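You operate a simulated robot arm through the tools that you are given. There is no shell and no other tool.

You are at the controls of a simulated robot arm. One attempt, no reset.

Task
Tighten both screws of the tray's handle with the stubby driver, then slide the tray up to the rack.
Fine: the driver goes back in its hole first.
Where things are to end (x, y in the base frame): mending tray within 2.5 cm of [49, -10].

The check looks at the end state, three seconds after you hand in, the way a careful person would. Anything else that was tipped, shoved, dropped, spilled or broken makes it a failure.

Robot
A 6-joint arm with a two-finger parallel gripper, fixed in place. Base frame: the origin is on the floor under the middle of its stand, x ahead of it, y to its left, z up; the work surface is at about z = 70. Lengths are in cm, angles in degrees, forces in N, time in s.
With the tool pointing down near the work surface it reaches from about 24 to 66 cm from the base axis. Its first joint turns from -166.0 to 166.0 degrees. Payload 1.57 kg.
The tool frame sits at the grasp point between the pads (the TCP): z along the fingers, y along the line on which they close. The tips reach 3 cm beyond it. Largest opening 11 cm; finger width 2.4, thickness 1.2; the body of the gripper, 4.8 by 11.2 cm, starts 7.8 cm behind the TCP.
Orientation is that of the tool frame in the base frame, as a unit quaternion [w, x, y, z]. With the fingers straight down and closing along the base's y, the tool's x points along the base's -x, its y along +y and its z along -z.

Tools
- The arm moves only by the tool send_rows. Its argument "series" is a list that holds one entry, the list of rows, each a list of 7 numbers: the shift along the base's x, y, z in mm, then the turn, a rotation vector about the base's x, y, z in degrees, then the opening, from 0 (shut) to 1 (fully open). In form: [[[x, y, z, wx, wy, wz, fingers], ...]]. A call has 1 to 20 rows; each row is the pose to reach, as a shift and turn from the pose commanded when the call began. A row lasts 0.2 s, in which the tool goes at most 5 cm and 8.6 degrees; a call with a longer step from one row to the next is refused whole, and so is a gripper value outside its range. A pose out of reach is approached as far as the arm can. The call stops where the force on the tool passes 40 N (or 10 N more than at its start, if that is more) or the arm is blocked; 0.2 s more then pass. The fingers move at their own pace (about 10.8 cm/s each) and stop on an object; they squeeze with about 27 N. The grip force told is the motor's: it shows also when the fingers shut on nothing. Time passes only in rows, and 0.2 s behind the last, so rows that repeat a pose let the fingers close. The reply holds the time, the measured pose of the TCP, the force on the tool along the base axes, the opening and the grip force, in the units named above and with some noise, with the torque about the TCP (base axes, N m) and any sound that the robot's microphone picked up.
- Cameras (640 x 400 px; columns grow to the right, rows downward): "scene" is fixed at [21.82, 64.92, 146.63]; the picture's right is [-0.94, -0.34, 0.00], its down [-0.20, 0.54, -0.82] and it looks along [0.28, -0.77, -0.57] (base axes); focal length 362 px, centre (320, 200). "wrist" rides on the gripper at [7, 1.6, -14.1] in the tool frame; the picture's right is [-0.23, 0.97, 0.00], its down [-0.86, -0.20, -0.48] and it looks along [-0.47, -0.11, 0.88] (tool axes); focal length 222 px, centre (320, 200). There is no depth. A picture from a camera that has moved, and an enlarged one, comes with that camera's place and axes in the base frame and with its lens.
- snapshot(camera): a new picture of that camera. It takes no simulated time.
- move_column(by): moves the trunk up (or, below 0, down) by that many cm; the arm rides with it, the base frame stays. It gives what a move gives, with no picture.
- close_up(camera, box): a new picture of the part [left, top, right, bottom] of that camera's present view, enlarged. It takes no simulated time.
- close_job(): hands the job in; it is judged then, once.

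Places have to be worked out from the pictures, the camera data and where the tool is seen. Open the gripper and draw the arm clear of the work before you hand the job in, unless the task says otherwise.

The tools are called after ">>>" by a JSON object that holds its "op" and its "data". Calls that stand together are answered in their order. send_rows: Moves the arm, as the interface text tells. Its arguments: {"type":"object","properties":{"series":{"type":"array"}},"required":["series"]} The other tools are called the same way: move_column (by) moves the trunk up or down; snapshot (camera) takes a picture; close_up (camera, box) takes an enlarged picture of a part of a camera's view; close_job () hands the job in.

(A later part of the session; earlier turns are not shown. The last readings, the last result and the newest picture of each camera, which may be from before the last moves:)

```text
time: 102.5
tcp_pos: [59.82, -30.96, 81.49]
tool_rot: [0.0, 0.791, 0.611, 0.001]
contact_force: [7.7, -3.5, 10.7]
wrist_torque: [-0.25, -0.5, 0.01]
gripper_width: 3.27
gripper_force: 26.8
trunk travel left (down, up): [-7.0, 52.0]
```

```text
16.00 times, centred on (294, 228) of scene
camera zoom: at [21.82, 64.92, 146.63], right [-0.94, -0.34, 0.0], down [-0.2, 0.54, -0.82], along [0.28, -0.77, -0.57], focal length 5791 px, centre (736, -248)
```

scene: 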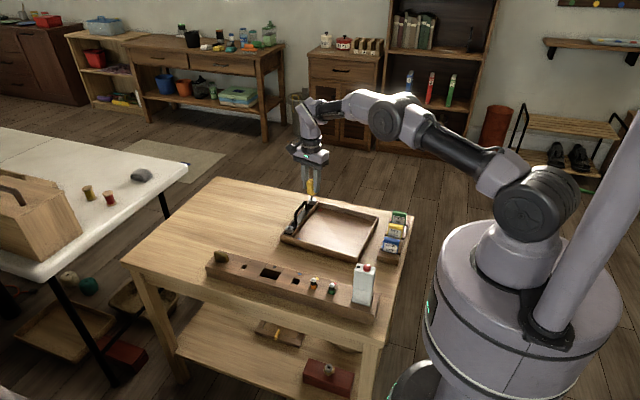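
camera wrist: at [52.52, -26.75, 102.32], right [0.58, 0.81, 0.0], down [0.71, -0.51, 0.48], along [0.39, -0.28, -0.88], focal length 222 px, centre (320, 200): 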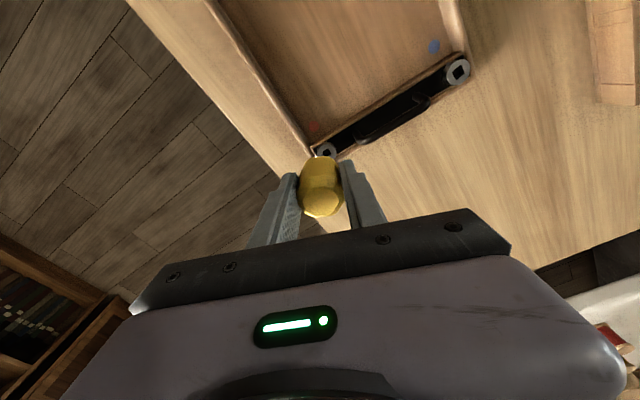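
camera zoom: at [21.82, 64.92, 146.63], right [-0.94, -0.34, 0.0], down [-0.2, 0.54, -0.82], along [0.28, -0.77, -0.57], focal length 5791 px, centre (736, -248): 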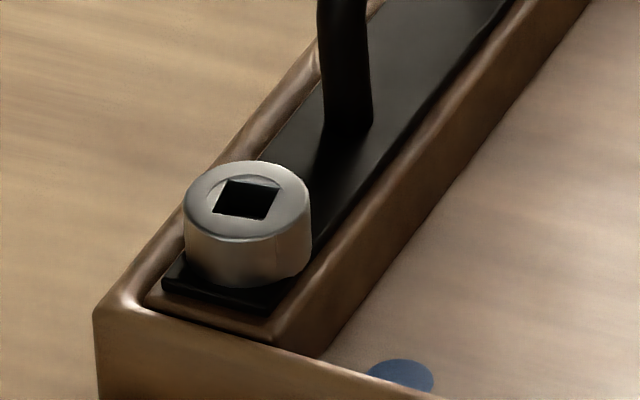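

The tray and handle look sound. I relieve the side force and press (+0.8, -0.3, +0.7 mm) and turn a further 28°.

>>> {"op": "send_rows", "data": {"series": [[[0.8, -0.3, 0.7, 0, 0, 0, 0], [0.8, -0.3, 0.7, 0, 0, -4, 0], [0.8, -0.3, 0.7, 0, 0, -8, 0], [0.8, -0.3, 0.7, 0, 0, -12, 0], [0.8, -0.3, 0.6, 0, 0, -16, 0], [0.8, -0.3, 0.6, 0, 0, -20, 0], [0.8, -0.3, 0.5, 0, 0, -24, 0]]]}}

>>> {"op": "close_up", "data": {"camera": "scene", "box": [302, 186, 318, 206]}}

```text
time: 104.1
tcp_pos: [59.85, -31.06, 81.58]
tool_rot: [0.001, 0.901, 0.433, 0.0]
contact_force: [5.9, -0.6, 5.3]
wrist_torque: [0.0, -0.39, 0.05]
gripper_width: 3.27
gripper_force: 26.7
trunk travel left (down, up): [-7.0, 52.0]
```

```text
16.00 times, centred on (310, 196) of scene
camera zoom: at [21.82, 64.92, 146.63], right [-0.94, -0.34, 0.0], down [-0.2, 0.54, -0.82], along [0.28, -0.77, -0.57], focal length 5791 px, centre (480, 264)
```

zoom: 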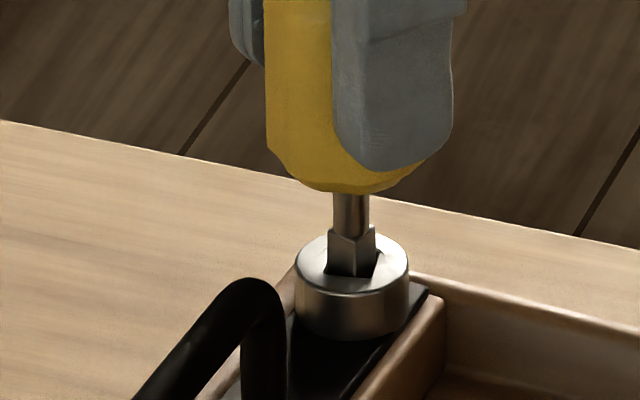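

Torque still low at 0.05 N·m, socket at about -80°. I relieve the side force again and turn another 12° to find the stop.

>>> {"op": "send_rows", "data": {"series": [[[0.6, -0.1, 0.2, 0, 0, 0, 0], [0.6, -0.1, 0.2, 0, 0, -4, 0], [0.6, -0.1, 0.2, 0, 0, -8, 0]]]}}

>>> {"op": "close_up", "data": {"camera": "scene", "box": [302, 186, 318, 206]}}

>>> {"op": "send_rows", "data": {"series": [[[0, 0, 0, 0, 0, -4, 0], [0, 0, 0, 0, 0, -8, 0]]]}}

>>> {"op": "close_up", "data": {"camera": "scene", "box": [302, 186, 318, 206]}}

```text
time: 104.9
tcp_pos: [59.84, -30.95, 81.64]
tool_rot: [0.0, 0.93, 0.369, 0.0]
contact_force: [2.6, -1.9, 4.7]
wrist_torque: [0.0, -0.03, 0.09]
gripper_width: 3.31
gripper_force: 27.0
trunk travel left (down, up): [-7.0, 52.0]
```

```text
16.00 times, centred on (310, 196) of scene
camera zoom: at [21.82, 64.92, 146.63], right [-0.94, -0.34, 0.0], down [-0.2, 0.54, -0.82], along [0.28, -0.77, -0.57], focal length 5791 px, centre (480, 264)
```

zoom: 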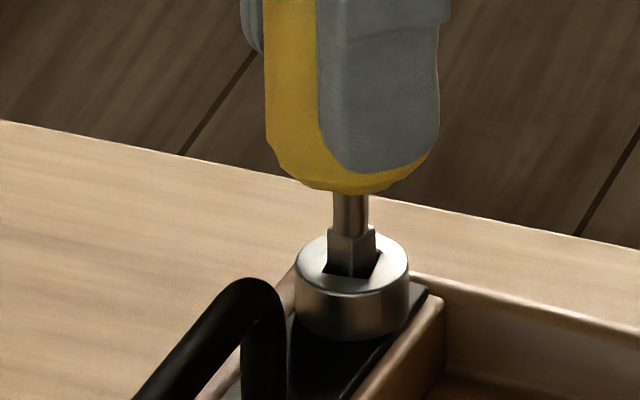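

```text
time: 105.5
tcp_pos: [59.88, -31.05, 81.64]
tool_rot: [0.0, 0.953, 0.303, 0.0]
contact_force: [2.2, -3.8, 0.4]
wrist_torque: [-0.03, 0.04, 0.11]
gripper_width: 3.3
gripper_force: 26.6
trunk travel left (down, up): [-7.0, 52.0]
```

```text
16.00 times, centred on (310, 196) of scene
camera zoom: at [21.82, 64.92, 146.63], right [-0.94, -0.34, 0.0], down [-0.2, 0.54, -0.82], along [0.28, -0.77, -0.57], focal length 5791 px, centre (480, 264)
```

zoom: 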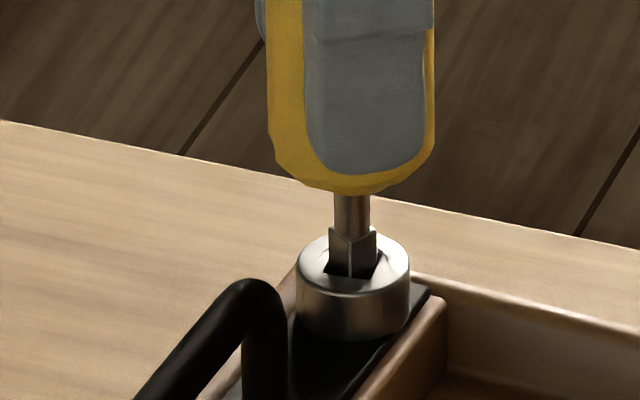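

The torque rises to 0.11 N·m while the socket stays at its angle: the far screw has reached its stop too. I back the bit off gently by 10° with no press and watch that the socket stays.

>>> {"op": "send_rows", "data": {"series": [[[0.2, -0.3, 0.2, 0, 0, 0, 0], [0.2, -0.3, 0.2, 0, 0, 3, 0], [0.2, -0.3, 0.2, 0, 0, 6, 0], [0.2, -0.3, 0.2, 0, 0, 10, 0]]]}}

>>> {"op": "close_up", "data": {"camera": "scene", "box": [302, 186, 318, 206]}}

```text
time: 106.5
tcp_pos: [59.88, -30.98, 81.65]
tool_rot: [0.0, 0.922, 0.386, 0.0]
contact_force: [-2.4, -0.6, -2.3]
wrist_torque: [-0.15, 0.27, 0.06]
gripper_width: 3.28
gripper_force: 26.3
trunk travel left (down, up): [-7.0, 52.0]
```

```text
16.00 times, centred on (310, 196) of scene
camera zoom: at [21.82, 64.92, 146.63], right [-0.94, -0.34, 0.0], down [-0.2, 0.54, -0.82], along [0.28, -0.77, -0.57], focal length 5791 px, centre (480, 264)
```

zoom: 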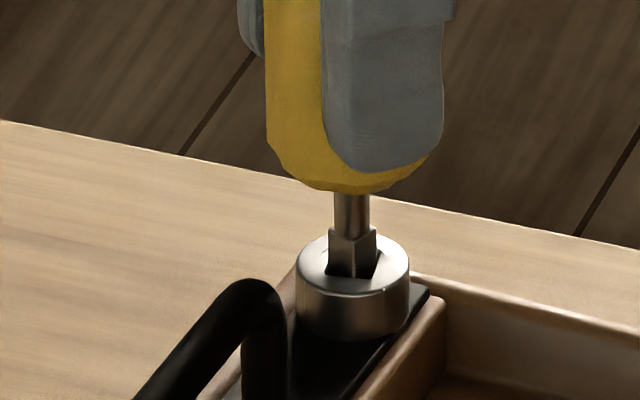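

The socket stayed. I back off another 12° and relieve the side force.

>>> {"op": "send_rows", "data": {"series": [[[-0.4, 0, 0, 0, 0, 3, 0], [-0.4, 0, 0, 0, 0, 6, 0], [-0.4, 0, 0, 0, 0, 9, 0], [-0.4, 0, 0, 0, 0, 12, 0]]]}}

>>> {"op": "close_up", "data": {"camera": "scene", "box": [302, 186, 318, 206]}}

```text
time: 107.5
tcp_pos: [59.88, -30.89, 81.72]
tool_rot: [0.0, 0.877, 0.481, 0.0]
contact_force: [-3.1, 1.0, -2.3]
wrist_torque: [0.06, 0.14, -0.01]
gripper_width: 3.29
gripper_force: 26.8
trunk travel left (down, up): [-7.0, 52.0]
```

```text
16.00 times, centred on (310, 196) of scene
camera zoom: at [21.82, 64.92, 146.63], right [-0.94, -0.34, 0.0], down [-0.2, 0.54, -0.82], along [0.28, -0.77, -0.57], focal length 5791 px, centre (480, 264)
```

zoom: 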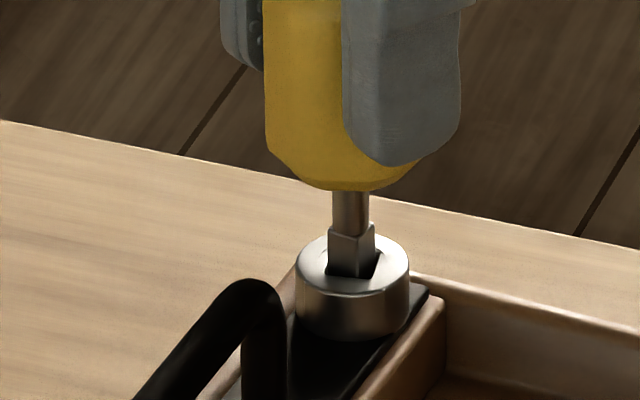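

Socket still in place and torque gone. I go back another 12° to bring the bit nearly square with the socket, trimming x.

>>> {"op": "send_rows", "data": {"series": [[[-0.5, 0.1, 0, 0, 0, 0, 0], [-0.5, 0.1, 0, 0, 0, 4, 0], [-0.5, 0.1, 0, 0, 0, 8, 0], [-0.5, 0.1, 0, 0, 0, 12, 0], [-0.5, 0.1, 0, 0, 0, 12, 0]]]}}

>>> {"op": "close_up", "data": {"camera": "scene", "box": [302, 186, 318, 206]}}

```text
time: 108.7
tcp_pos: [59.91, -31.0, 81.56]
tool_rot: [-0.001, 0.822, 0.57, 0.0]
contact_force: [0.3, -0.6, -1.4]
wrist_torque: [0.0, -0.04, 0.02]
gripper_width: 3.28
gripper_force: 27.2
trunk travel left (down, up): [-7.0, 52.0]
```

```text
16.00 times, centred on (310, 196) of scene
camera zoom: at [21.82, 64.92, 146.63], right [-0.94, -0.34, 0.0], down [-0.2, 0.54, -0.82], along [0.28, -0.77, -0.57], focal length 5791 px, centre (480, 264)
```

zoom: 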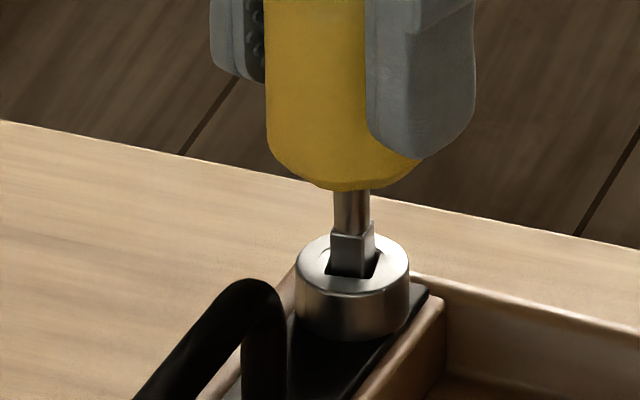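

All forces are near zero: the bit is loose in the socket. I lift 4 mm first and check for any pull.

>>> {"op": "send_rows", "data": {"series": [[[0, 0, 2, 0, 0, 0, 0], [0, 0, 4, 0, 0, 0, 0], [0, 0, 4, 0, 0, 0, 0]]]}}

>>> {"op": "close_up", "data": {"camera": "scene", "box": [302, 186, 318, 206]}}

```text
time: 109.5
tcp_pos: [59.89, -31.0, 82.08]
tool_rot: [0.0, 0.823, 0.569, -0.001]
contact_force: [-0.4, -0.7, -1.1]
wrist_torque: [0.01, 0.04, 0.02]
gripper_width: 3.27
gripper_force: 27.1
trunk travel left (down, up): [-7.0, 52.0]
```

```text
16.00 times, centred on (310, 196) of scene
camera zoom: at [21.82, 64.92, 146.63], right [-0.94, -0.34, 0.0], down [-0.2, 0.54, -0.82], along [0.28, -0.77, -0.57], focal length 5791 px, centre (480, 264)
```

zoom: 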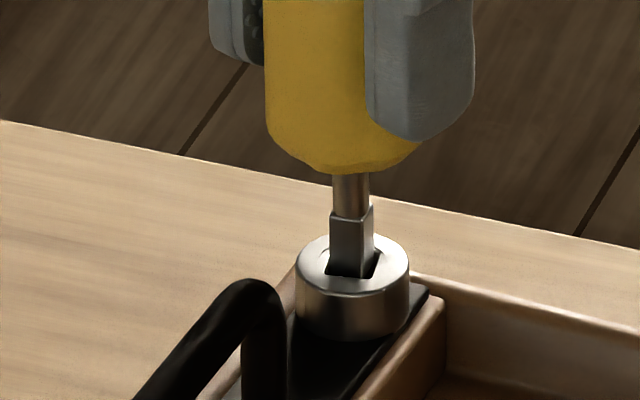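

The bit slides out freely with the screw staying put. I lift it clear by 6 cm and check both screws.

>>> {"op": "send_rows", "data": {"series": [[[0, 0, 4, 0, 0, 0, 0], [0, 0, 10, 0, 0, 0, 0], [0, 0, 25, 0, 0, 0, 0], [0, 0, 45, 0, 0, 0, 0], [0, 0, 60, 0, 0, 0, 0], [0, 0, 60, 0, 0, 0, 0]]]}}

>>> {"op": "close_up", "data": {"camera": "scene", "box": [282, 188, 326, 240]}}

>>> {"op": "close_up", "data": {"camera": "scene", "box": [302, 186, 318, 206]}}

>>> {"op": "close_up", "data": {"camera": "scene", "box": [284, 220, 300, 238]}}

```text
time: 110.9
tcp_pos: [60.01, -30.99, 87.95]
tool_rot: [0.0, 0.822, 0.569, 0.0]
contact_force: [0.9, 0.1, -0.9]
wrist_torque: [0.0, -0.03, -0.02]
gripper_width: 3.26
gripper_force: 27.3
trunk travel left (down, up): [-7.0, 52.0]
```

```text
7.69 times, centred on (304, 214) of scene
camera zoom: at [21.82, 64.92, 146.63], right [-0.94, -0.34, 0.0], down [-0.2, 0.54, -0.82], along [0.28, -0.77, -0.57], focal length 2784 px, centre (443, 92)
```

zoom: 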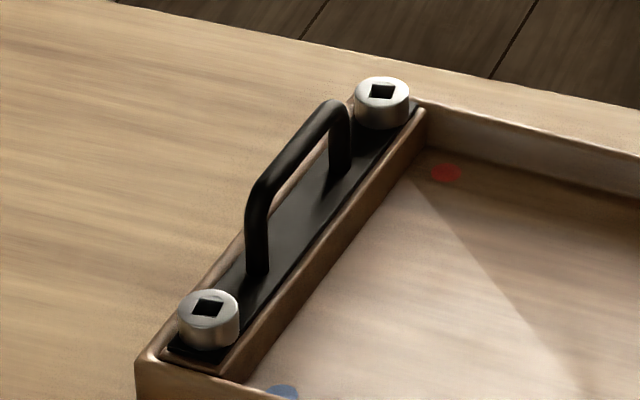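

```text
16.00 times, centred on (310, 196) of scene
camera zoom: at [21.82, 64.92, 146.63], right [-0.94, -0.34, 0.0], down [-0.2, 0.54, -0.82], along [0.28, -0.77, -0.57], focal length 5791 px, centre (480, 264)
```

zoom: 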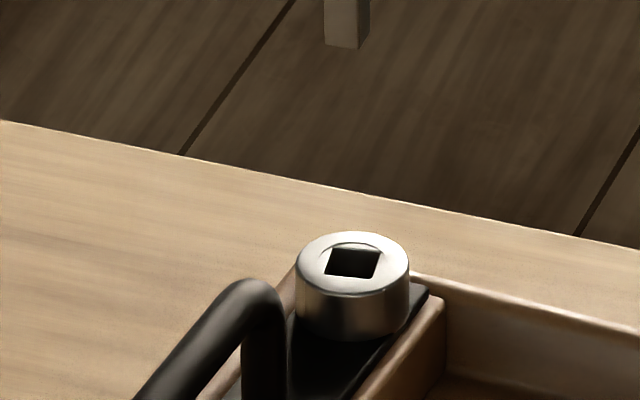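

```text
16.00 times, centred on (292, 229) of scene
camera zoom: at [21.82, 64.92, 146.63], right [-0.94, -0.34, 0.0], down [-0.2, 0.54, -0.82], along [0.28, -0.77, -0.57], focal length 5791 px, centre (768, -264)
```

zoom: 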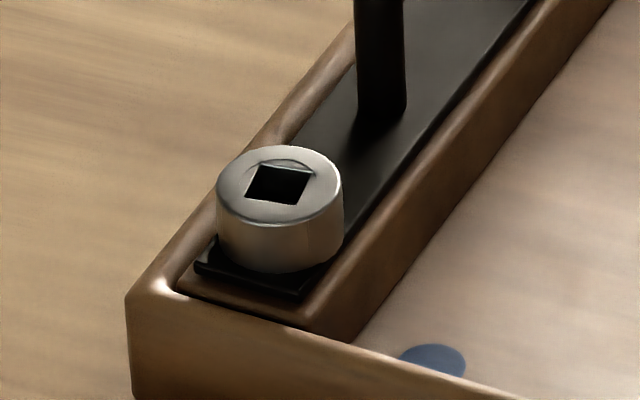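

Both heads are down with the sockets turned by nearly the same angle. I check both from the wrist camera for a more exact comparison with the tray's edges.

>>> {"op": "snapshot", "data": {"camera": "wrist"}}

```text
taken
camera wrist: at [63.76, -24.97, 102.19], right [0.83, -0.55, 0.0], down [-0.49, -0.73, 0.48], along [-0.27, -0.4, -0.88], focal length 222 px, centre (320, 200)
```

wrist: 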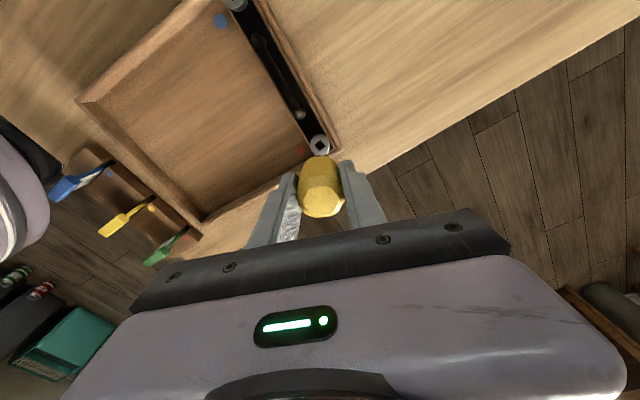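

>>> {"op": "close_up", "data": {"camera": "wrist", "box": [295, 120, 345, 165]}}

>>> {"op": "close_up", "data": {"camera": "wrist", "box": [215, 0, 265, 35]}}

```text
8.89 times, centred on (320, 142) of wrist
camera zoom: at [63.76, -24.97, 102.19], right [0.83, -0.55, 0.0], down [-0.49, -0.73, 0.48], along [-0.27, -0.4, -0.88], focal length 1974 px, centre (320, 711)
```

zoom: 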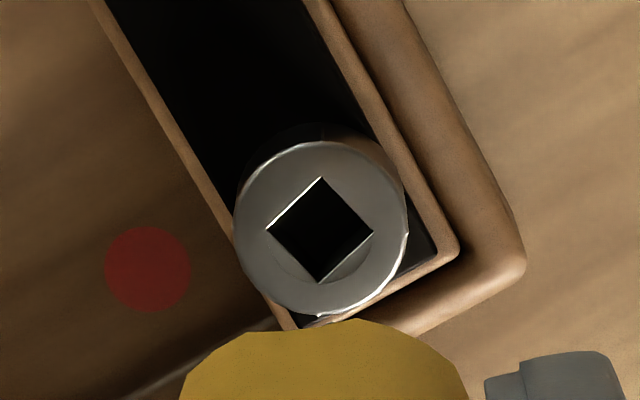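

```text
11.43 times, centred on (240, 18) of wrist
camera zoom: at [63.76, -24.97, 102.19], right [0.83, -0.55, 0.0], down [-0.49, -0.73, 0.48], along [-0.27, -0.4, -0.88], focal length 2538 px, centre (1234, 2286)
```

zoom: 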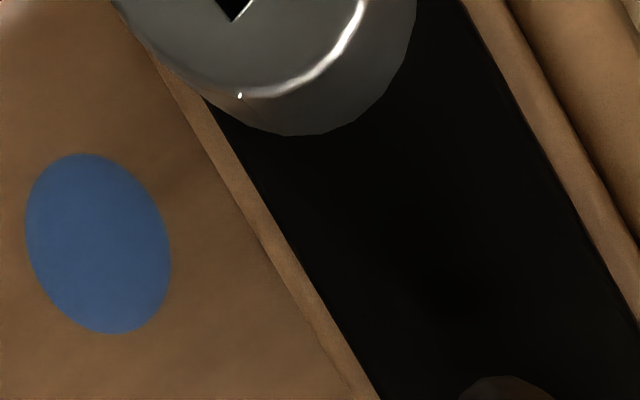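

Far socket sits at -76° and near at -79° relative to the tray, both at a hard stop. I now carry the driver back over its hole, turning +88° so it comes to the same pose it was lifted from.

>>> {"op": "send_rows", "data": {"series": [[[0, 20, 0, 0, 0, 8, 0], [0, 50, 0, 0, 0, 16, 0], [2, 85, 0, 0, 0, 24, 0], [6, 122, 0, 0, 0, 32, 0], [12, 160, 0, 0, 0, 40, 0], [20, 198, 0, 0, 0, 48, 0], [28, 236, 0, 0, 0, 56, 0], [36, 274, 0, 0, 0, 64, 0], [45, 312, 0, 0, 0, 72, 0], [54, 344, 0, 0, 0, 80, 0], [60.1, 361.2, 0, 0, 0, 88, 0], [60.1, 361.2, 0, 0, 0, 88, 0], [60.1, 361.2, 0, 0, 0, 88, 0]]]}}

>>> {"op": "close_up", "data": {"camera": "scene", "box": [232, 244, 256, 272]}}

>>> {"op": "close_up", "data": {"camera": "wrist", "box": [280, 110, 360, 170]}}

```text
time: 113.7
tcp_pos: [65.91, 5.3, 87.98]
tool_rot: [0.001, 0.195, 0.981, 0.0]
contact_force: [-1.2, 0.3, -1.5]
wrist_torque: [0.0, 0.02, -0.01]
gripper_width: 3.33
gripper_force: 26.9
trunk travel left (down, up): [-7.0, 52.0]
```

```text
14.29 times, centred on (244, 258) of scene
camera zoom: at [21.82, 64.92, 146.63], right [-0.94, -0.34, 0.0], down [-0.2, 0.54, -0.82], along [0.28, -0.77, -0.57], focal length 5171 px, centre (1406, -629)
```

zoom: 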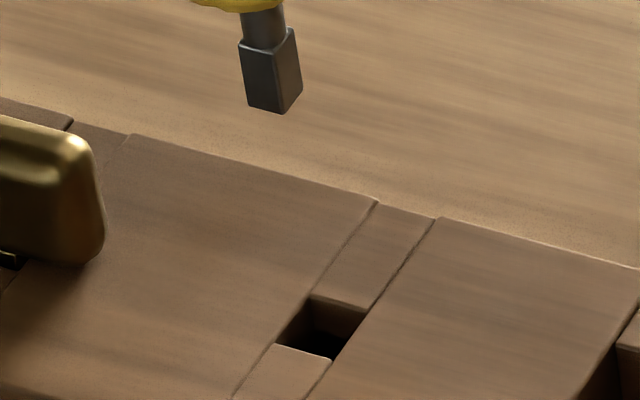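

```text
6.67 times, centred on (320, 140) of wrist
camera zoom: at [59.97, 9.44, 102.17], right [0.58, 0.81, 0.0], down [0.71, -0.51, 0.48], along [0.39, -0.28, -0.88], focal length 1481 px, centre (320, 600)
```

zoom: 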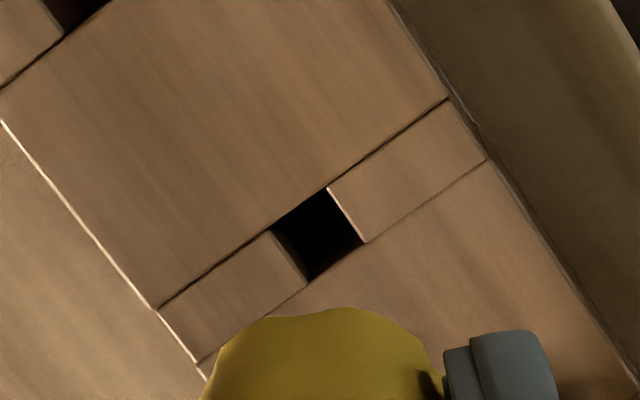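

The bit is back over its hole to within about 2 mm. I trim by (-0.8, -1.2) mm and go down to just above for a closer check.

>>> {"op": "send_rows", "data": {"series": [[[-0.8, -1.2, -15, 0, 0, 0, 0], [-0.8, -1.2, -35, 0, 0, 0, 0], [-0.8, -1.2, -53, 0, 0, 0, 0], [-0.8, -1.2, -53, 0, 0, 0, 0]]]}}

>>> {"op": "close_up", "data": {"camera": "scene", "box": [236, 252, 252, 272]}}

```text
time: 114.7
tcp_pos: [65.64, 5.02, 82.59]
tool_rot: [0.0, 0.196, 0.981, 0.0]
contact_force: [-0.7, -1.1, -0.4]
wrist_torque: [0.0, 0.01, 0.02]
gripper_width: 3.28
gripper_force: 27.2
trunk travel left (down, up): [-7.0, 52.0]
```

```text
16.00 times, centred on (244, 262) of scene
camera zoom: at [21.82, 64.92, 146.63], right [-0.94, -0.34, 0.0], down [-0.2, 0.54, -0.82], along [0.28, -0.77, -0.57], focal length 5791 px, centre (1536, -792)
```

zoom: 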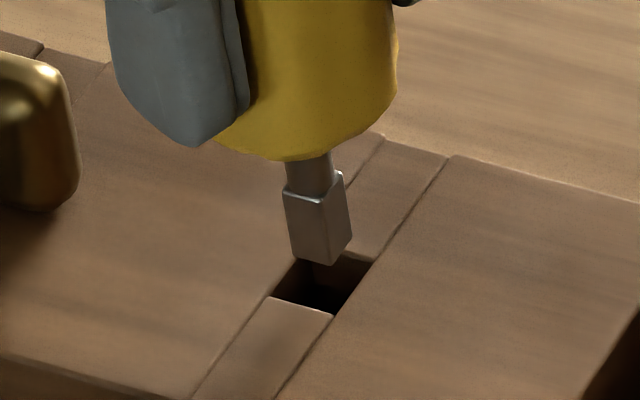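

The bit is about 8 mm above the hole, slightly towards -x. I shift +1.5 mm in x and lower it in.

>>> {"op": "send_rows", "data": {"series": [[[1.5, -0.5, 0, 0, 0, 0, 0], [1.5, -0.5, -5, 0, 0, 0, 0], [1.5, -0.5, -10, 0, 0, 0, 0], [1.5, -0.5, -15, 0, 0, 0, 0], [1.5, -0.5, -15, 0, 0, 0, 0]]]}}

>>> {"op": "close_up", "data": {"camera": "scene", "box": [236, 252, 252, 272]}}

```text
time: 115.9
tcp_pos: [65.96, 5.03, 81.12]
tool_rot: [0.0, 0.196, 0.981, 0.0]
contact_force: [0.0, 0.5, -0.6]
wrist_torque: [0.0, -0.02, -0.01]
gripper_width: 3.28
gripper_force: 27.1
trunk travel left (down, up): [-7.0, 52.0]
```

```text
16.00 times, centred on (244, 262) of scene
camera zoom: at [21.82, 64.92, 146.63], right [-0.94, -0.34, 0.0], down [-0.2, 0.54, -0.82], along [0.28, -0.77, -0.57], focal length 5791 px, centre (1536, -792)
```

zoom: 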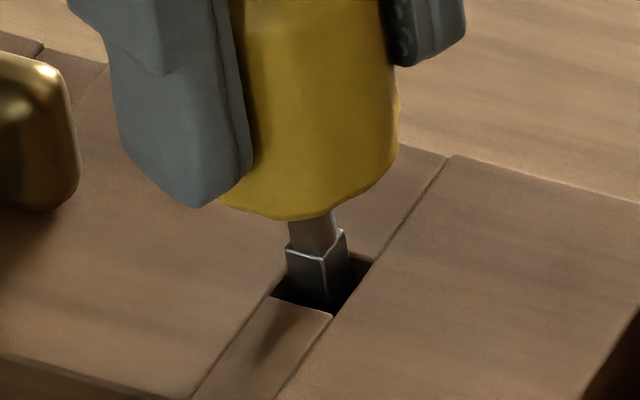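

It enters without force. I lower the remaining 23 mm in steps until the handle meets the rack.

>>> {"op": "send_rows", "data": {"series": [[[0, 0, -6, 0, 0, 0, 0], [0, 0, -12, 0, 0, 0, 0], [0, 0, -18, 0, 0, 0, 0], [0, 0, -22, 0, 0, 0, 0], [0, 0, -24, 0, 0, 0, 0], [0, 0, -24, 0, 0, 0, 0]]]}}

>>> {"op": "close_up", "data": {"camera": "scene", "box": [232, 248, 256, 274]}}

```text
time: 117.3
tcp_pos: [65.85, 4.95, 78.71]
tool_rot: [0.0, 0.196, 0.981, 0.0]
contact_force: [0.3, 0.0, -0.2]
wrist_torque: [0.0, -0.03, -0.01]
gripper_width: 3.28
gripper_force: 27.0
trunk travel left (down, up): [-7.0, 52.0]
```

```text
15.38 times, centred on (244, 261) of scene
camera zoom: at [21.82, 64.92, 146.63], right [-0.94, -0.34, 0.0], down [-0.2, 0.54, -0.82], along [0.28, -0.77, -0.57], focal length 5569 px, centre (1489, -738)
```

zoom: 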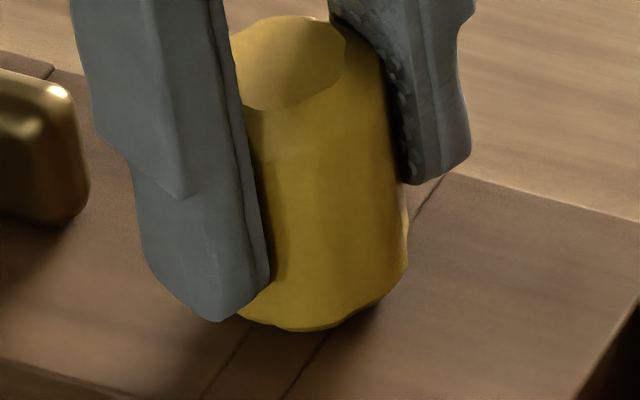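

About 3 mm still to go by comparison with the earlier resting picture. I lower 3 mm more.

>>> {"op": "send_rows", "data": {"series": [[[0, 0, -1.5, 0, 0, 0, 0], [0, 0, -3, 0, 0, 0, 0], [0, 0, -3, 0, 0, 0, 0]]]}}

>>> {"op": "close_up", "data": {"camera": "scene", "box": [232, 248, 256, 274]}}

```text
time: 118.1
tcp_pos: [65.95, 4.87, 78.6]
tool_rot: [0.0, 0.196, 0.981, 0.0]
contact_force: [0.5, 0.0, 13.7]
wrist_torque: [0.03, 0.07, 0.0]
gripper_width: 3.25
gripper_force: 26.9
trunk travel left (down, up): [-7.0, 52.0]
```

```text
15.38 times, centred on (244, 261) of scene
camera zoom: at [21.82, 64.92, 146.63], right [-0.94, -0.34, 0.0], down [-0.2, 0.54, -0.82], along [0.28, -0.77, -0.57], focal length 5569 px, centre (1489, -738)
```

zoom: 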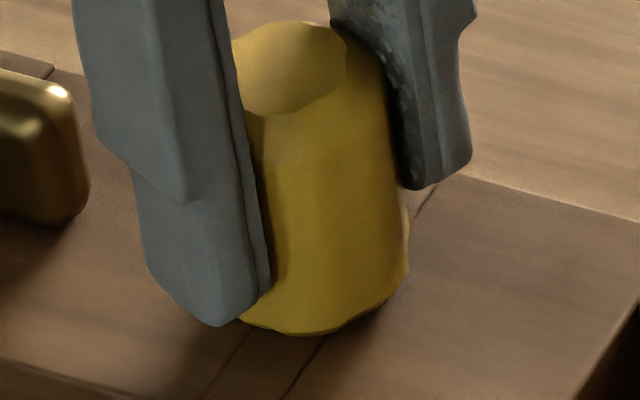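

The handle is down on the rack (14 N). I ease the press, centre it by 1 mm in y, and open the fingers.

>>> {"op": "send_rows", "data": {"series": [[[-0.5, 0.5, 2, 0, 0, 0, 0], [-0.5, 1.2, 2, 0, 0, 0, 0], [-0.5, 1.2, 2, 0, 0, 0, 0.33], [-0.5, 1.2, 2, 0, 0, 0, 0.4], [-0.5, 1.2, 2, 0, 0, 0, 0.5], [-0.5, 1.2, 2, 0, 0, 0, 0.5]]]}}

>>> {"op": "close_up", "data": {"camera": "scene", "box": [232, 248, 256, 274]}}

>>> {"op": "close_up", "data": {"camera": "wrist", "box": [260, 120, 380, 230]}}

```text
time: 119.5
tcp_pos: [65.93, 5.11, 78.63]
tool_rot: [0.0, 0.195, 0.981, 0.001]
contact_force: [0.2, -0.1, 0.8]
wrist_torque: [0.03, 0.02, -0.02]
gripper_width: 5.5
gripper_force: 0.2
trunk travel left (down, up): [-7.0, 52.0]
```

```text
15.38 times, centred on (244, 261) of scene
camera zoom: at [21.82, 64.92, 146.63], right [-0.94, -0.34, 0.0], down [-0.2, 0.54, -0.82], along [0.28, -0.77, -0.57], focal length 5569 px, centre (1489, -738)
```

zoom: 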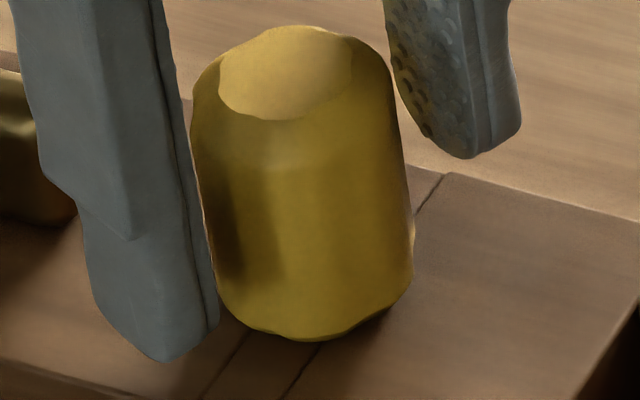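

```text
3.64 times, centred on (320, 175) of wrist
camera zoom: at [59.97, 9.33, 92.91], right [0.58, 0.81, 0.0], down [0.71, -0.51, 0.48], along [0.39, -0.28, -0.88], focal length 808 px, centre (320, 291)
```

zoom: 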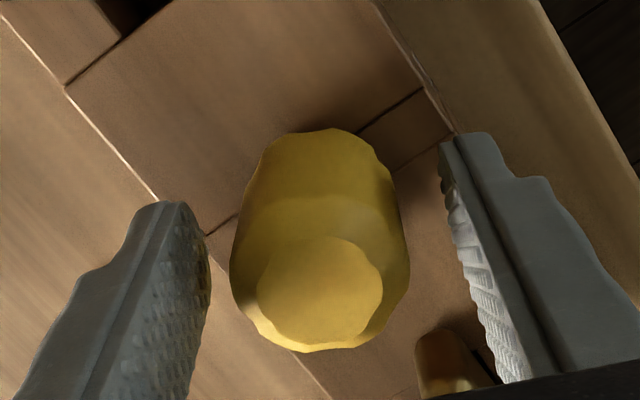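

The driver stands in its hole. I raise the open gripper straight up.

>>> {"op": "send_rows", "data": {"series": [[[0, 0, 20, 0, 0, 0, 0.5], [0, 0, 50, 0, 0, 0, 0.5], [0, 0, 90, 0, 0, 0, 0.5], [0, 0, 110, 0, 0, 0, 0.5], [0, 0, 110, 0, 0, 0, 0.5]]]}}

>>> {"op": "snapshot", "data": {"camera": "scene"}}

>>> {"op": "close_up", "data": {"camera": "scene", "box": [200, 185, 410, 320]}}

>>> {"op": "close_up", "data": {"camera": "scene", "box": [205, 235, 265, 285]}}

```text
time: 120.7
tcp_pos: [65.86, 5.06, 89.76]
tool_rot: [0.0, 0.196, 0.981, 0.0]
contact_force: [-0.4, -0.4, 0.6]
wrist_torque: [0.01, 0.04, -0.01]
gripper_width: 5.48
gripper_force: 0.0
trunk travel left (down, up): [-7.0, 52.0]
```

```text
taken
```

scene: 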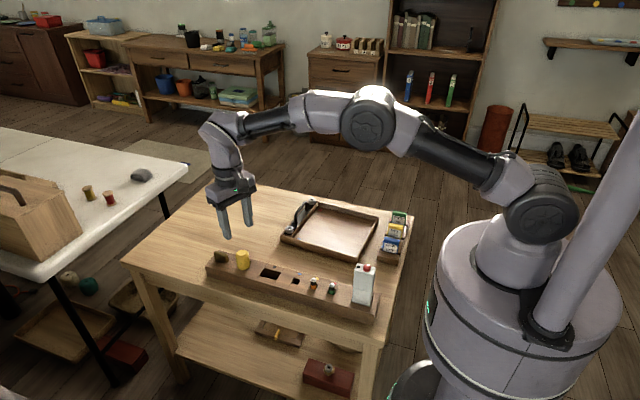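

```text
2.96 times, centred on (305, 252) of scene
camera zoom: at [21.82, 64.92, 146.63], right [-0.94, -0.34, 0.0], down [-0.2, 0.54, -0.82], along [0.28, -0.77, -0.57], focal length 1072 px, centre (364, 44)
```

zoom: 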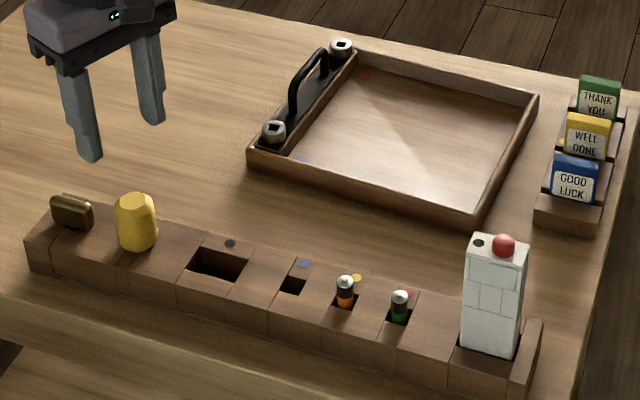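

```text
8.00 times, centred on (235, 260) of scene
camera zoom: at [21.82, 64.92, 146.63], right [-0.94, -0.34, 0.0], down [-0.2, 0.54, -0.82], along [0.28, -0.77, -0.57], focal length 2896 px, centre (1000, -280)
```

zoom: 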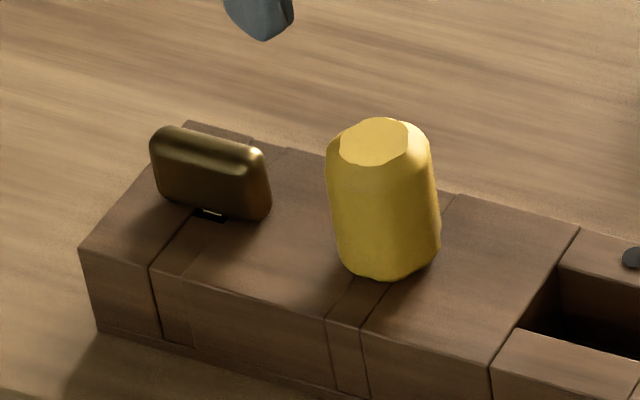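

The driver stands just as it did at the start. Now for the tray, which I place at centre (49.6, -22.1), turned about -3°: I'll push its far wall with both fingers spread along x so it squares up. First I move the open gripper behind it at height, turned to -90°.

>>> {"op": "send_rows", "data": {"series": [[[-14, -30, 0, 0, 0, -5.6, 0.7], [-28, -65, 0, 0, 0, -11.2, 0.9], [-42, -100, 0, 0, 0, -16.9, 1], [-56, -136, 0, 0, 0, -22.5, 1], [-70, -172, 0, 0, 0, -28.1, 1], [-84, -208, 0, 0, 0, -33.8, 1], [-98, -244, 0, 0, 0, -39.4, 1], [-112, -280, 0, 0, 0, -45, 1], [-126, -316, 0, 0, 0, -50.6, 1], [-140, -352, 0, 0, 0, -56.2, 1], [-153, -388, 0, 0, 0, -61.9, 1], [-163, -420, 0, 0, 0, -67.5, 1], [-163, -420, 0, 0, 0, -67.5, 1]]]}}

>>> {"op": "snapshot", "data": {"camera": "wrist"}}

>>> {"op": "snapshot", "data": {"camera": "scene"}}

```text
time: 123.5
tcp_pos: [49.58, -36.87, 89.69]
tool_rot: [0.0, 0.708, 0.706, 0.0]
contact_force: [-0.9, 1.3, 0.0]
wrist_torque: [0.02, 0.01, 0.02]
gripper_width: 10.99
gripper_force: 0.1
trunk travel left (down, up): [-7.0, 52.0]
```

```text
taken
camera wrist: at [51.22, -29.9, 103.9], right [0.97, -0.23, 0.0], down [-0.2, -0.85, 0.48], along [-0.11, -0.47, -0.88], focal length 222 px, centre (320, 200)
```

wrist: 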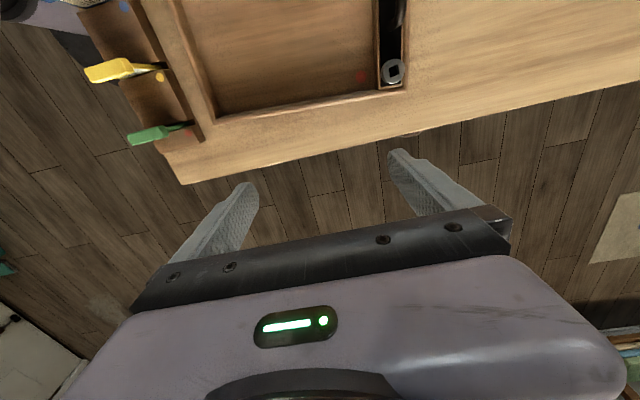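

```text
taken
```

scene: 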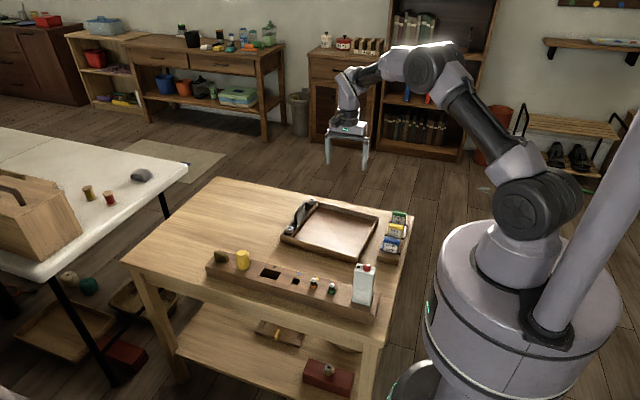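

The fingers stand clear between the far wall (y≈-33) and the table edge (y≈-39.8). I go down in steps to z≈74.2, finger tips about 1 cm above the table.

>>> {"op": "send_rows", "data": {"series": [[[0, 0, -40, 0, 0, 0, 1], [0, 0, -80, 0, 0, 0, 1], [0, 0, -115, 0, 0, 0, 1], [0, 0, -140, 0, 0, 0, 1], [0, 0, -155, 0, 0, 0, 1], [0, 0, -155, 0, 0, 0, 1]]]}}

>>> {"op": "close_up", "data": {"camera": "scene", "box": [280, 150, 420, 260]}}

>>> {"op": "snapshot", "data": {"camera": "wrist"}}

```text
time: 124.9
tcp_pos: [49.58, -36.8, 74.2]
tool_rot: [0.001, 0.708, 0.707, 0.001]
contact_force: [0.1, -0.5, -0.4]
wrist_torque: [0.01, 0.02, 0.0]
gripper_width: 11.01
gripper_force: 0.1
trunk travel left (down, up): [-7.0, 52.0]
```

```text
3.64 times, centred on (350, 205) of scene
camera zoom: at [21.82, 64.92, 146.63], right [-0.94, -0.34, 0.0], down [-0.2, 0.54, -0.82], along [0.28, -0.77, -0.57], focal length 1316 px, centre (211, 182)
```

zoom: 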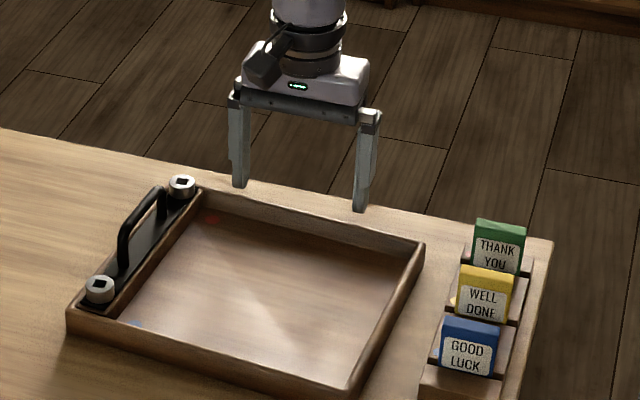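

```text
taken
camera wrist: at [51.13, -29.86, 88.33], right [0.97, -0.23, 0.0], down [-0.2, -0.85, 0.48], along [-0.11, -0.47, -0.88], focal length 222 px, centre (320, 200)
```

wrist: 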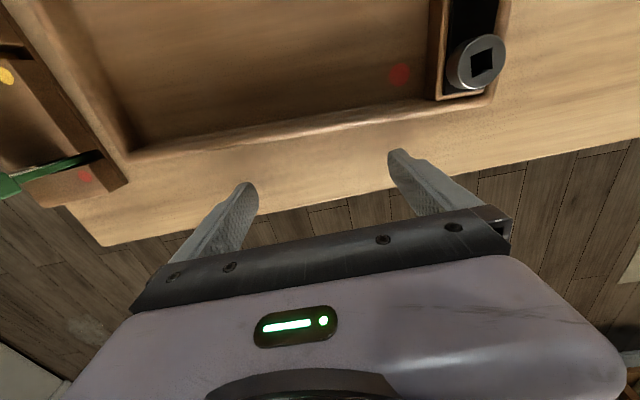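

Fingers are set behind the far wall. I lower 3 mm more and push slowly in +y by 7 cm, then check.

>>> {"op": "send_rows", "data": {"series": [[[0, 0, -3, 0, 0, 0, 1], [0, 8, -3, 0, 0, 0, 1], [0, 16, -3, 0, 0, 0, 1], [0, 22, -3, 0, 0, 0, 1], [0, 27, -3, 0, 0, 0, 1], [0, 32, -3, 0, 0, 0, 1], [0, 38, -3, 0, 0, 0, 1], [0, 44, -3, 0, 0, 0, 1], [0, 50, -3, 0, 0, 0, 1], [0, 56, -3, 0, 0, 0, 1], [0, 63, -3, 0, 0, 0, 1], [0, 70, -3, 0, 0, 0, 1]]]}}

>>> {"op": "snapshot", "data": {"camera": "scene"}}

>>> {"op": "snapshot", "data": {"camera": "wrist"}}

```text
time: 127.5
tcp_pos: [49.64, -29.93, 74.01]
tool_rot: [0.001, 0.707, 0.707, 0.001]
contact_force: [-1.8, -3.4, 2.0]
wrist_torque: [-0.11, 0.01, -0.12]
gripper_width: 11.0
gripper_force: 0.1
trunk travel left (down, up): [-7.0, 52.0]
```

```text
taken
```

scene: 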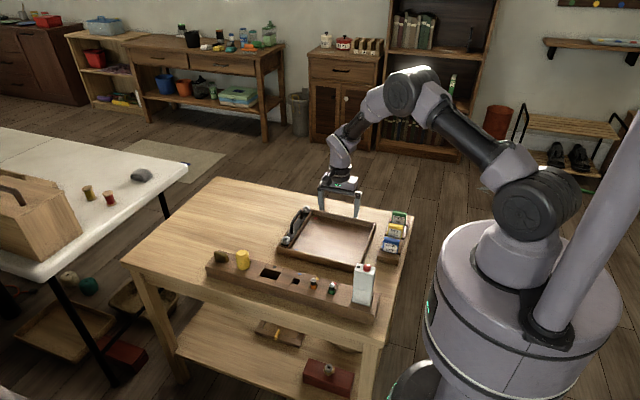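

```text
taken
camera wrist: at [51.14, -22.9, 88.09], right [0.97, -0.23, 0.0], down [-0.2, -0.85, 0.48], along [-0.11, -0.47, -0.88], focal length 222 px, centre (320, 200)
```

wrist: 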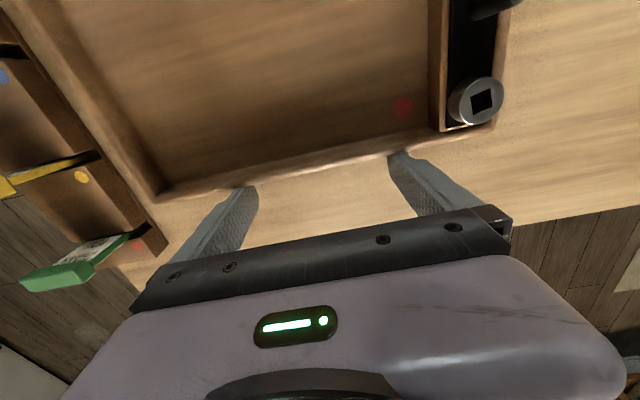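

The tray follows at about 3.4 N and is squared against both fingers, centre now near (48.6, -17.5). I push on 6.6 cm, slowly, then measure.

>>> {"op": "send_rows", "data": {"series": [[[0, 6, 0, 0, 0, 0, 1], [0, 13, 0, 0, 0, 0, 1], [0, 20, 0, 0, 0, 0, 1], [0, 27, 0, 0, 0, 0, 1], [0, 34, 0, 0, 0, 0, 1], [0, 41, 0, 0, 0, 0, 1], [0, 47, 0, 0, 0, 0, 1], [0, 53, 0, 0, 0, 0, 1], [0, 58, 0, 0, 0, 0, 1], [0, 62, 0, 0, 0, 0, 1], [0, 66, 0, 0, 0, 0, 1], [0, 66, 0, 0, 0, 0, 1]]]}}

>>> {"op": "snapshot", "data": {"camera": "wrist"}}

>>> {"op": "close_up", "data": {"camera": "scene", "box": [200, 185, 410, 320]}}

```text
time: 130.1
tcp_pos: [49.54, -23.33, 73.93]
tool_rot: [-0.001, 0.707, 0.707, 0.0]
contact_force: [0.2, -4.0, 3.4]
wrist_torque: [-0.1, 0.02, 0.05]
gripper_width: 11.0
gripper_force: 0.0
trunk travel left (down, up): [-7.0, 52.0]
```

```text
taken
camera wrist: at [51.12, -16.31, 88.1], right [0.97, -0.23, 0.0], down [-0.2, -0.85, 0.48], along [-0.11, -0.47, -0.88], focal length 222 px, centre (320, 200)
```

wrist: 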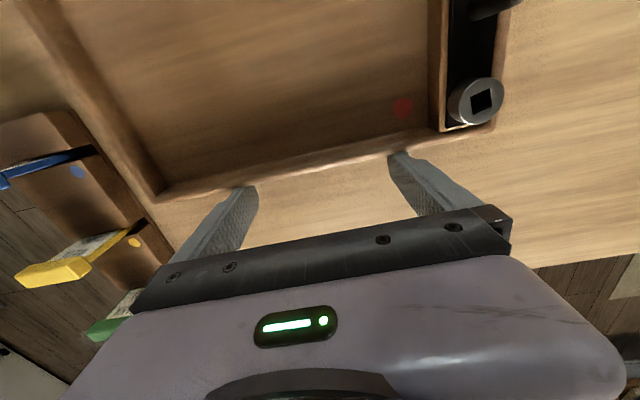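

```text
2.96 times, centred on (305, 252) of scene
camera zoom: at [21.82, 64.92, 146.63], right [-0.94, -0.34, 0.0], down [-0.2, 0.54, -0.82], along [0.28, -0.77, -0.57], focal length 1072 px, centre (364, 44)
```

zoom: 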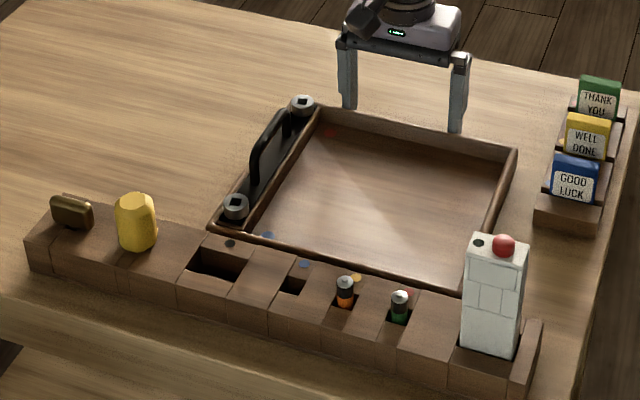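

The tray is near the rack, centre about (48.6, -10.9), still moving freely at 4 N. I look at the remaining gap to the rack.

>>> {"op": "close_up", "data": {"camera": "scene", "box": [260, 245, 320, 285]}}

>>> {"op": "close_up", "data": {"camera": "scene", "box": [310, 255, 370, 300]}}

>>> {"op": "close_up", "data": {"camera": "scene", "box": [262, 210, 312, 270]}}

```text
10.00 times, centred on (290, 265) of scene
camera zoom: at [21.82, 64.92, 146.63], right [-0.94, -0.34, 0.0], down [-0.2, 0.54, -0.82], along [0.28, -0.77, -0.57], focal length 3620 px, centre (620, -450)
```

zoom: 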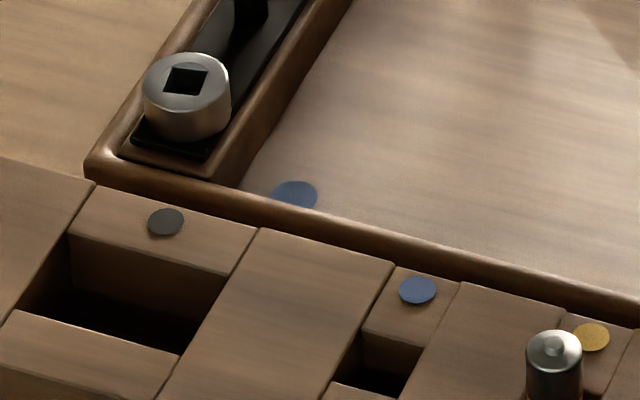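

```text
8.89 times, centred on (340, 278) of scene
camera zoom: at [21.82, 64.92, 146.63], right [-0.94, -0.34, 0.0], down [-0.2, 0.54, -0.82], along [0.28, -0.77, -0.57], focal length 3218 px, centre (142, -489)
```

zoom: 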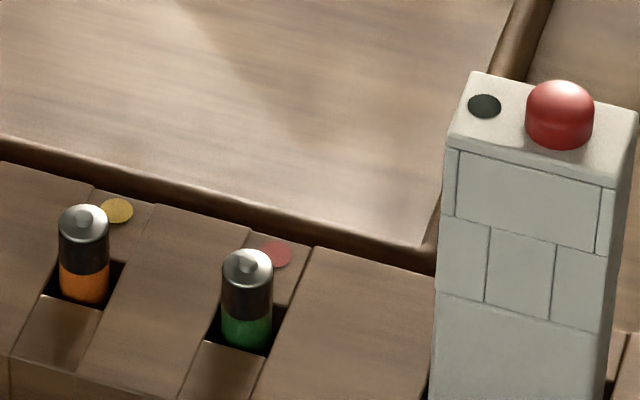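

```text
6.67 times, centred on (287, 240) of scene
camera zoom: at [21.82, 64.92, 146.63], right [-0.94, -0.34, 0.0], down [-0.2, 0.54, -0.82], along [0.28, -0.77, -0.57], focal length 2413 px, centre (540, -67)
```

zoom: 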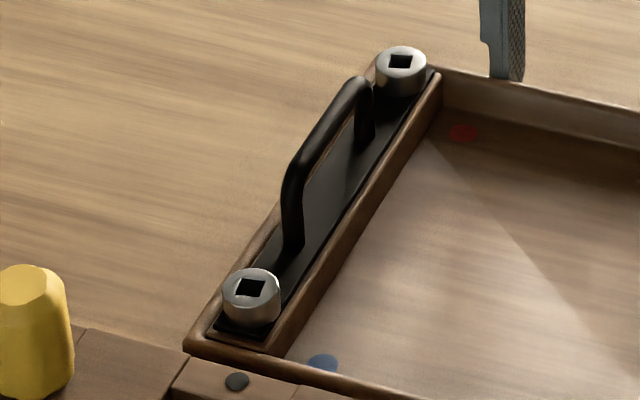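

The near wall still stands about 1.7 cm short of the rack. I push 9 mm more to bring the centre to y≈-10, watching that the force doesn't rise.

>>> {"op": "send_rows", "data": {"series": [[[0, 2, 0, 0, 0, 0, 1], [0, 5, 0, 0, 0, 0, 1], [0, 7, 0, 0, 0, 0, 1], [0, 9, 0, 0, 0, 0, 1], [0, 9, 0, 0, 0, 0, 1]]]}}

>>> {"op": "snapshot", "data": {"camera": "wrist"}}

>>> {"op": "close_up", "data": {"camera": "scene", "box": [260, 245, 320, 285]}}

```text
time: 131.3
tcp_pos: [49.61, -22.44, 73.89]
tool_rot: [0.0, 0.708, 0.707, 0.0]
contact_force: [-1.4, -4.9, 1.9]
wrist_torque: [-0.1, -0.08, -0.23]
gripper_width: 11.0
gripper_force: 0.0
trunk travel left (down, up): [-7.0, 52.0]
```

```text
taken
camera wrist: at [51.1, -15.41, 88.1], right [0.97, -0.23, 0.0], down [-0.2, -0.85, 0.48], along [-0.11, -0.47, -0.88], focal length 222 px, centre (320, 200)
```

wrist: 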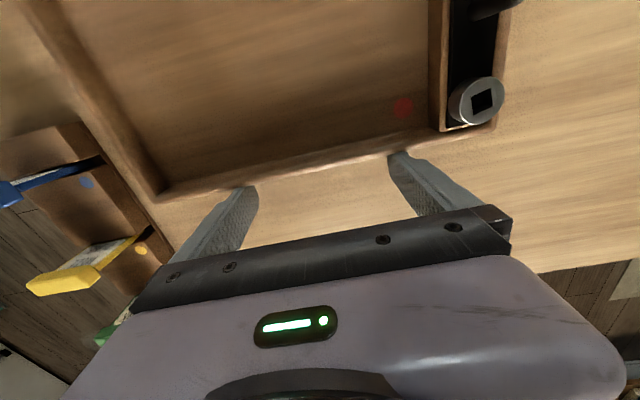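

```text
10.00 times, centred on (290, 265) of scene
camera zoom: at [21.82, 64.92, 146.63], right [-0.94, -0.34, 0.0], down [-0.2, 0.54, -0.82], along [0.28, -0.77, -0.57], focal length 3620 px, centre (620, -450)
```

zoom: 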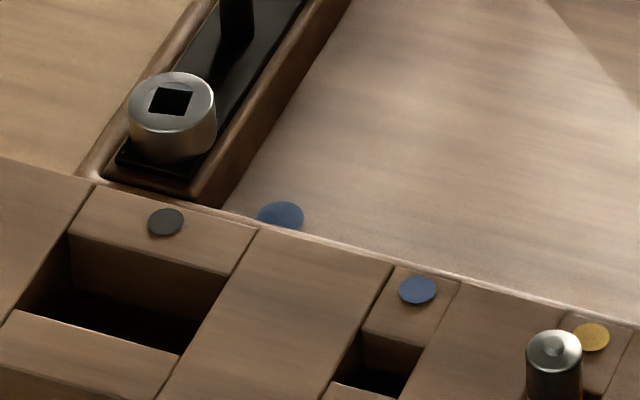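

The tray is at about (48.6, -10.1) with no rise in force, so the rack was not shoved. I back the fingers off 2.5 cm and raise the arm clear.

>>> {"op": "send_rows", "data": {"series": [[[0, -8, 0, 0, 0, 0, 1], [0, -18, 0, 0, 0, 0, 1], [0, -26, 5, 0, 0, 0, 1], [0, -28, 40, 0, 0, 0, 1], [0, -28, 80, 0, 0, 0, 1], [0, -28, 120, 0, 0, 0, 1], [0, -28, 160, 0, 0, 0, 1], [0, -28, 200, 0, 0, 0, 1], [0, -28, 200, 0, 0, 0, 1]]]}}

>>> {"op": "snapshot", "data": {"camera": "scene"}}

>>> {"op": "snapshot", "data": {"camera": "wrist"}}

>>> {"op": "close_up", "data": {"camera": "scene", "box": [200, 185, 410, 320]}}

```text
time: 133.3
tcp_pos: [49.58, -25.36, 93.86]
tool_rot: [0.0, 0.708, 0.707, 0.0]
contact_force: [-0.6, -0.1, -0.3]
wrist_torque: [0.0, 0.0, -0.01]
gripper_width: 10.97
gripper_force: 0.0
trunk travel left (down, up): [-7.0, 52.0]
```

```text
taken
```

scene: 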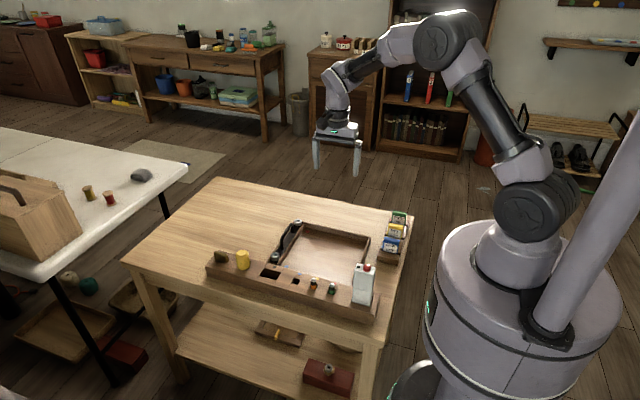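

```text
taken
camera wrist: at [51.1, -18.27, 108.17], right [0.97, -0.23, 0.0], down [-0.2, -0.85, 0.48], along [-0.11, -0.47, -0.88], focal length 222 px, centre (320, 200)
```

wrist: 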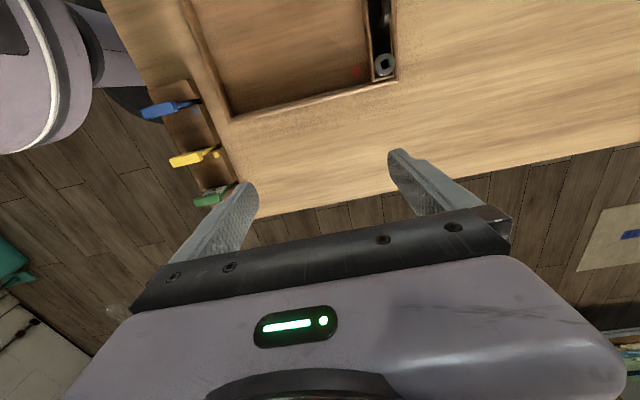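

```text
2.96 times, centred on (305, 252) of scene
camera zoom: at [21.82, 64.92, 146.63], right [-0.94, -0.34, 0.0], down [-0.2, 0.54, -0.82], along [0.28, -0.77, -0.57], focal length 1072 px, centre (364, 44)
```

zoom: 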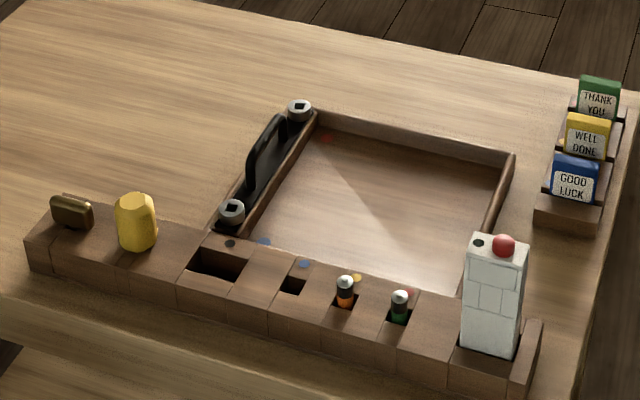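

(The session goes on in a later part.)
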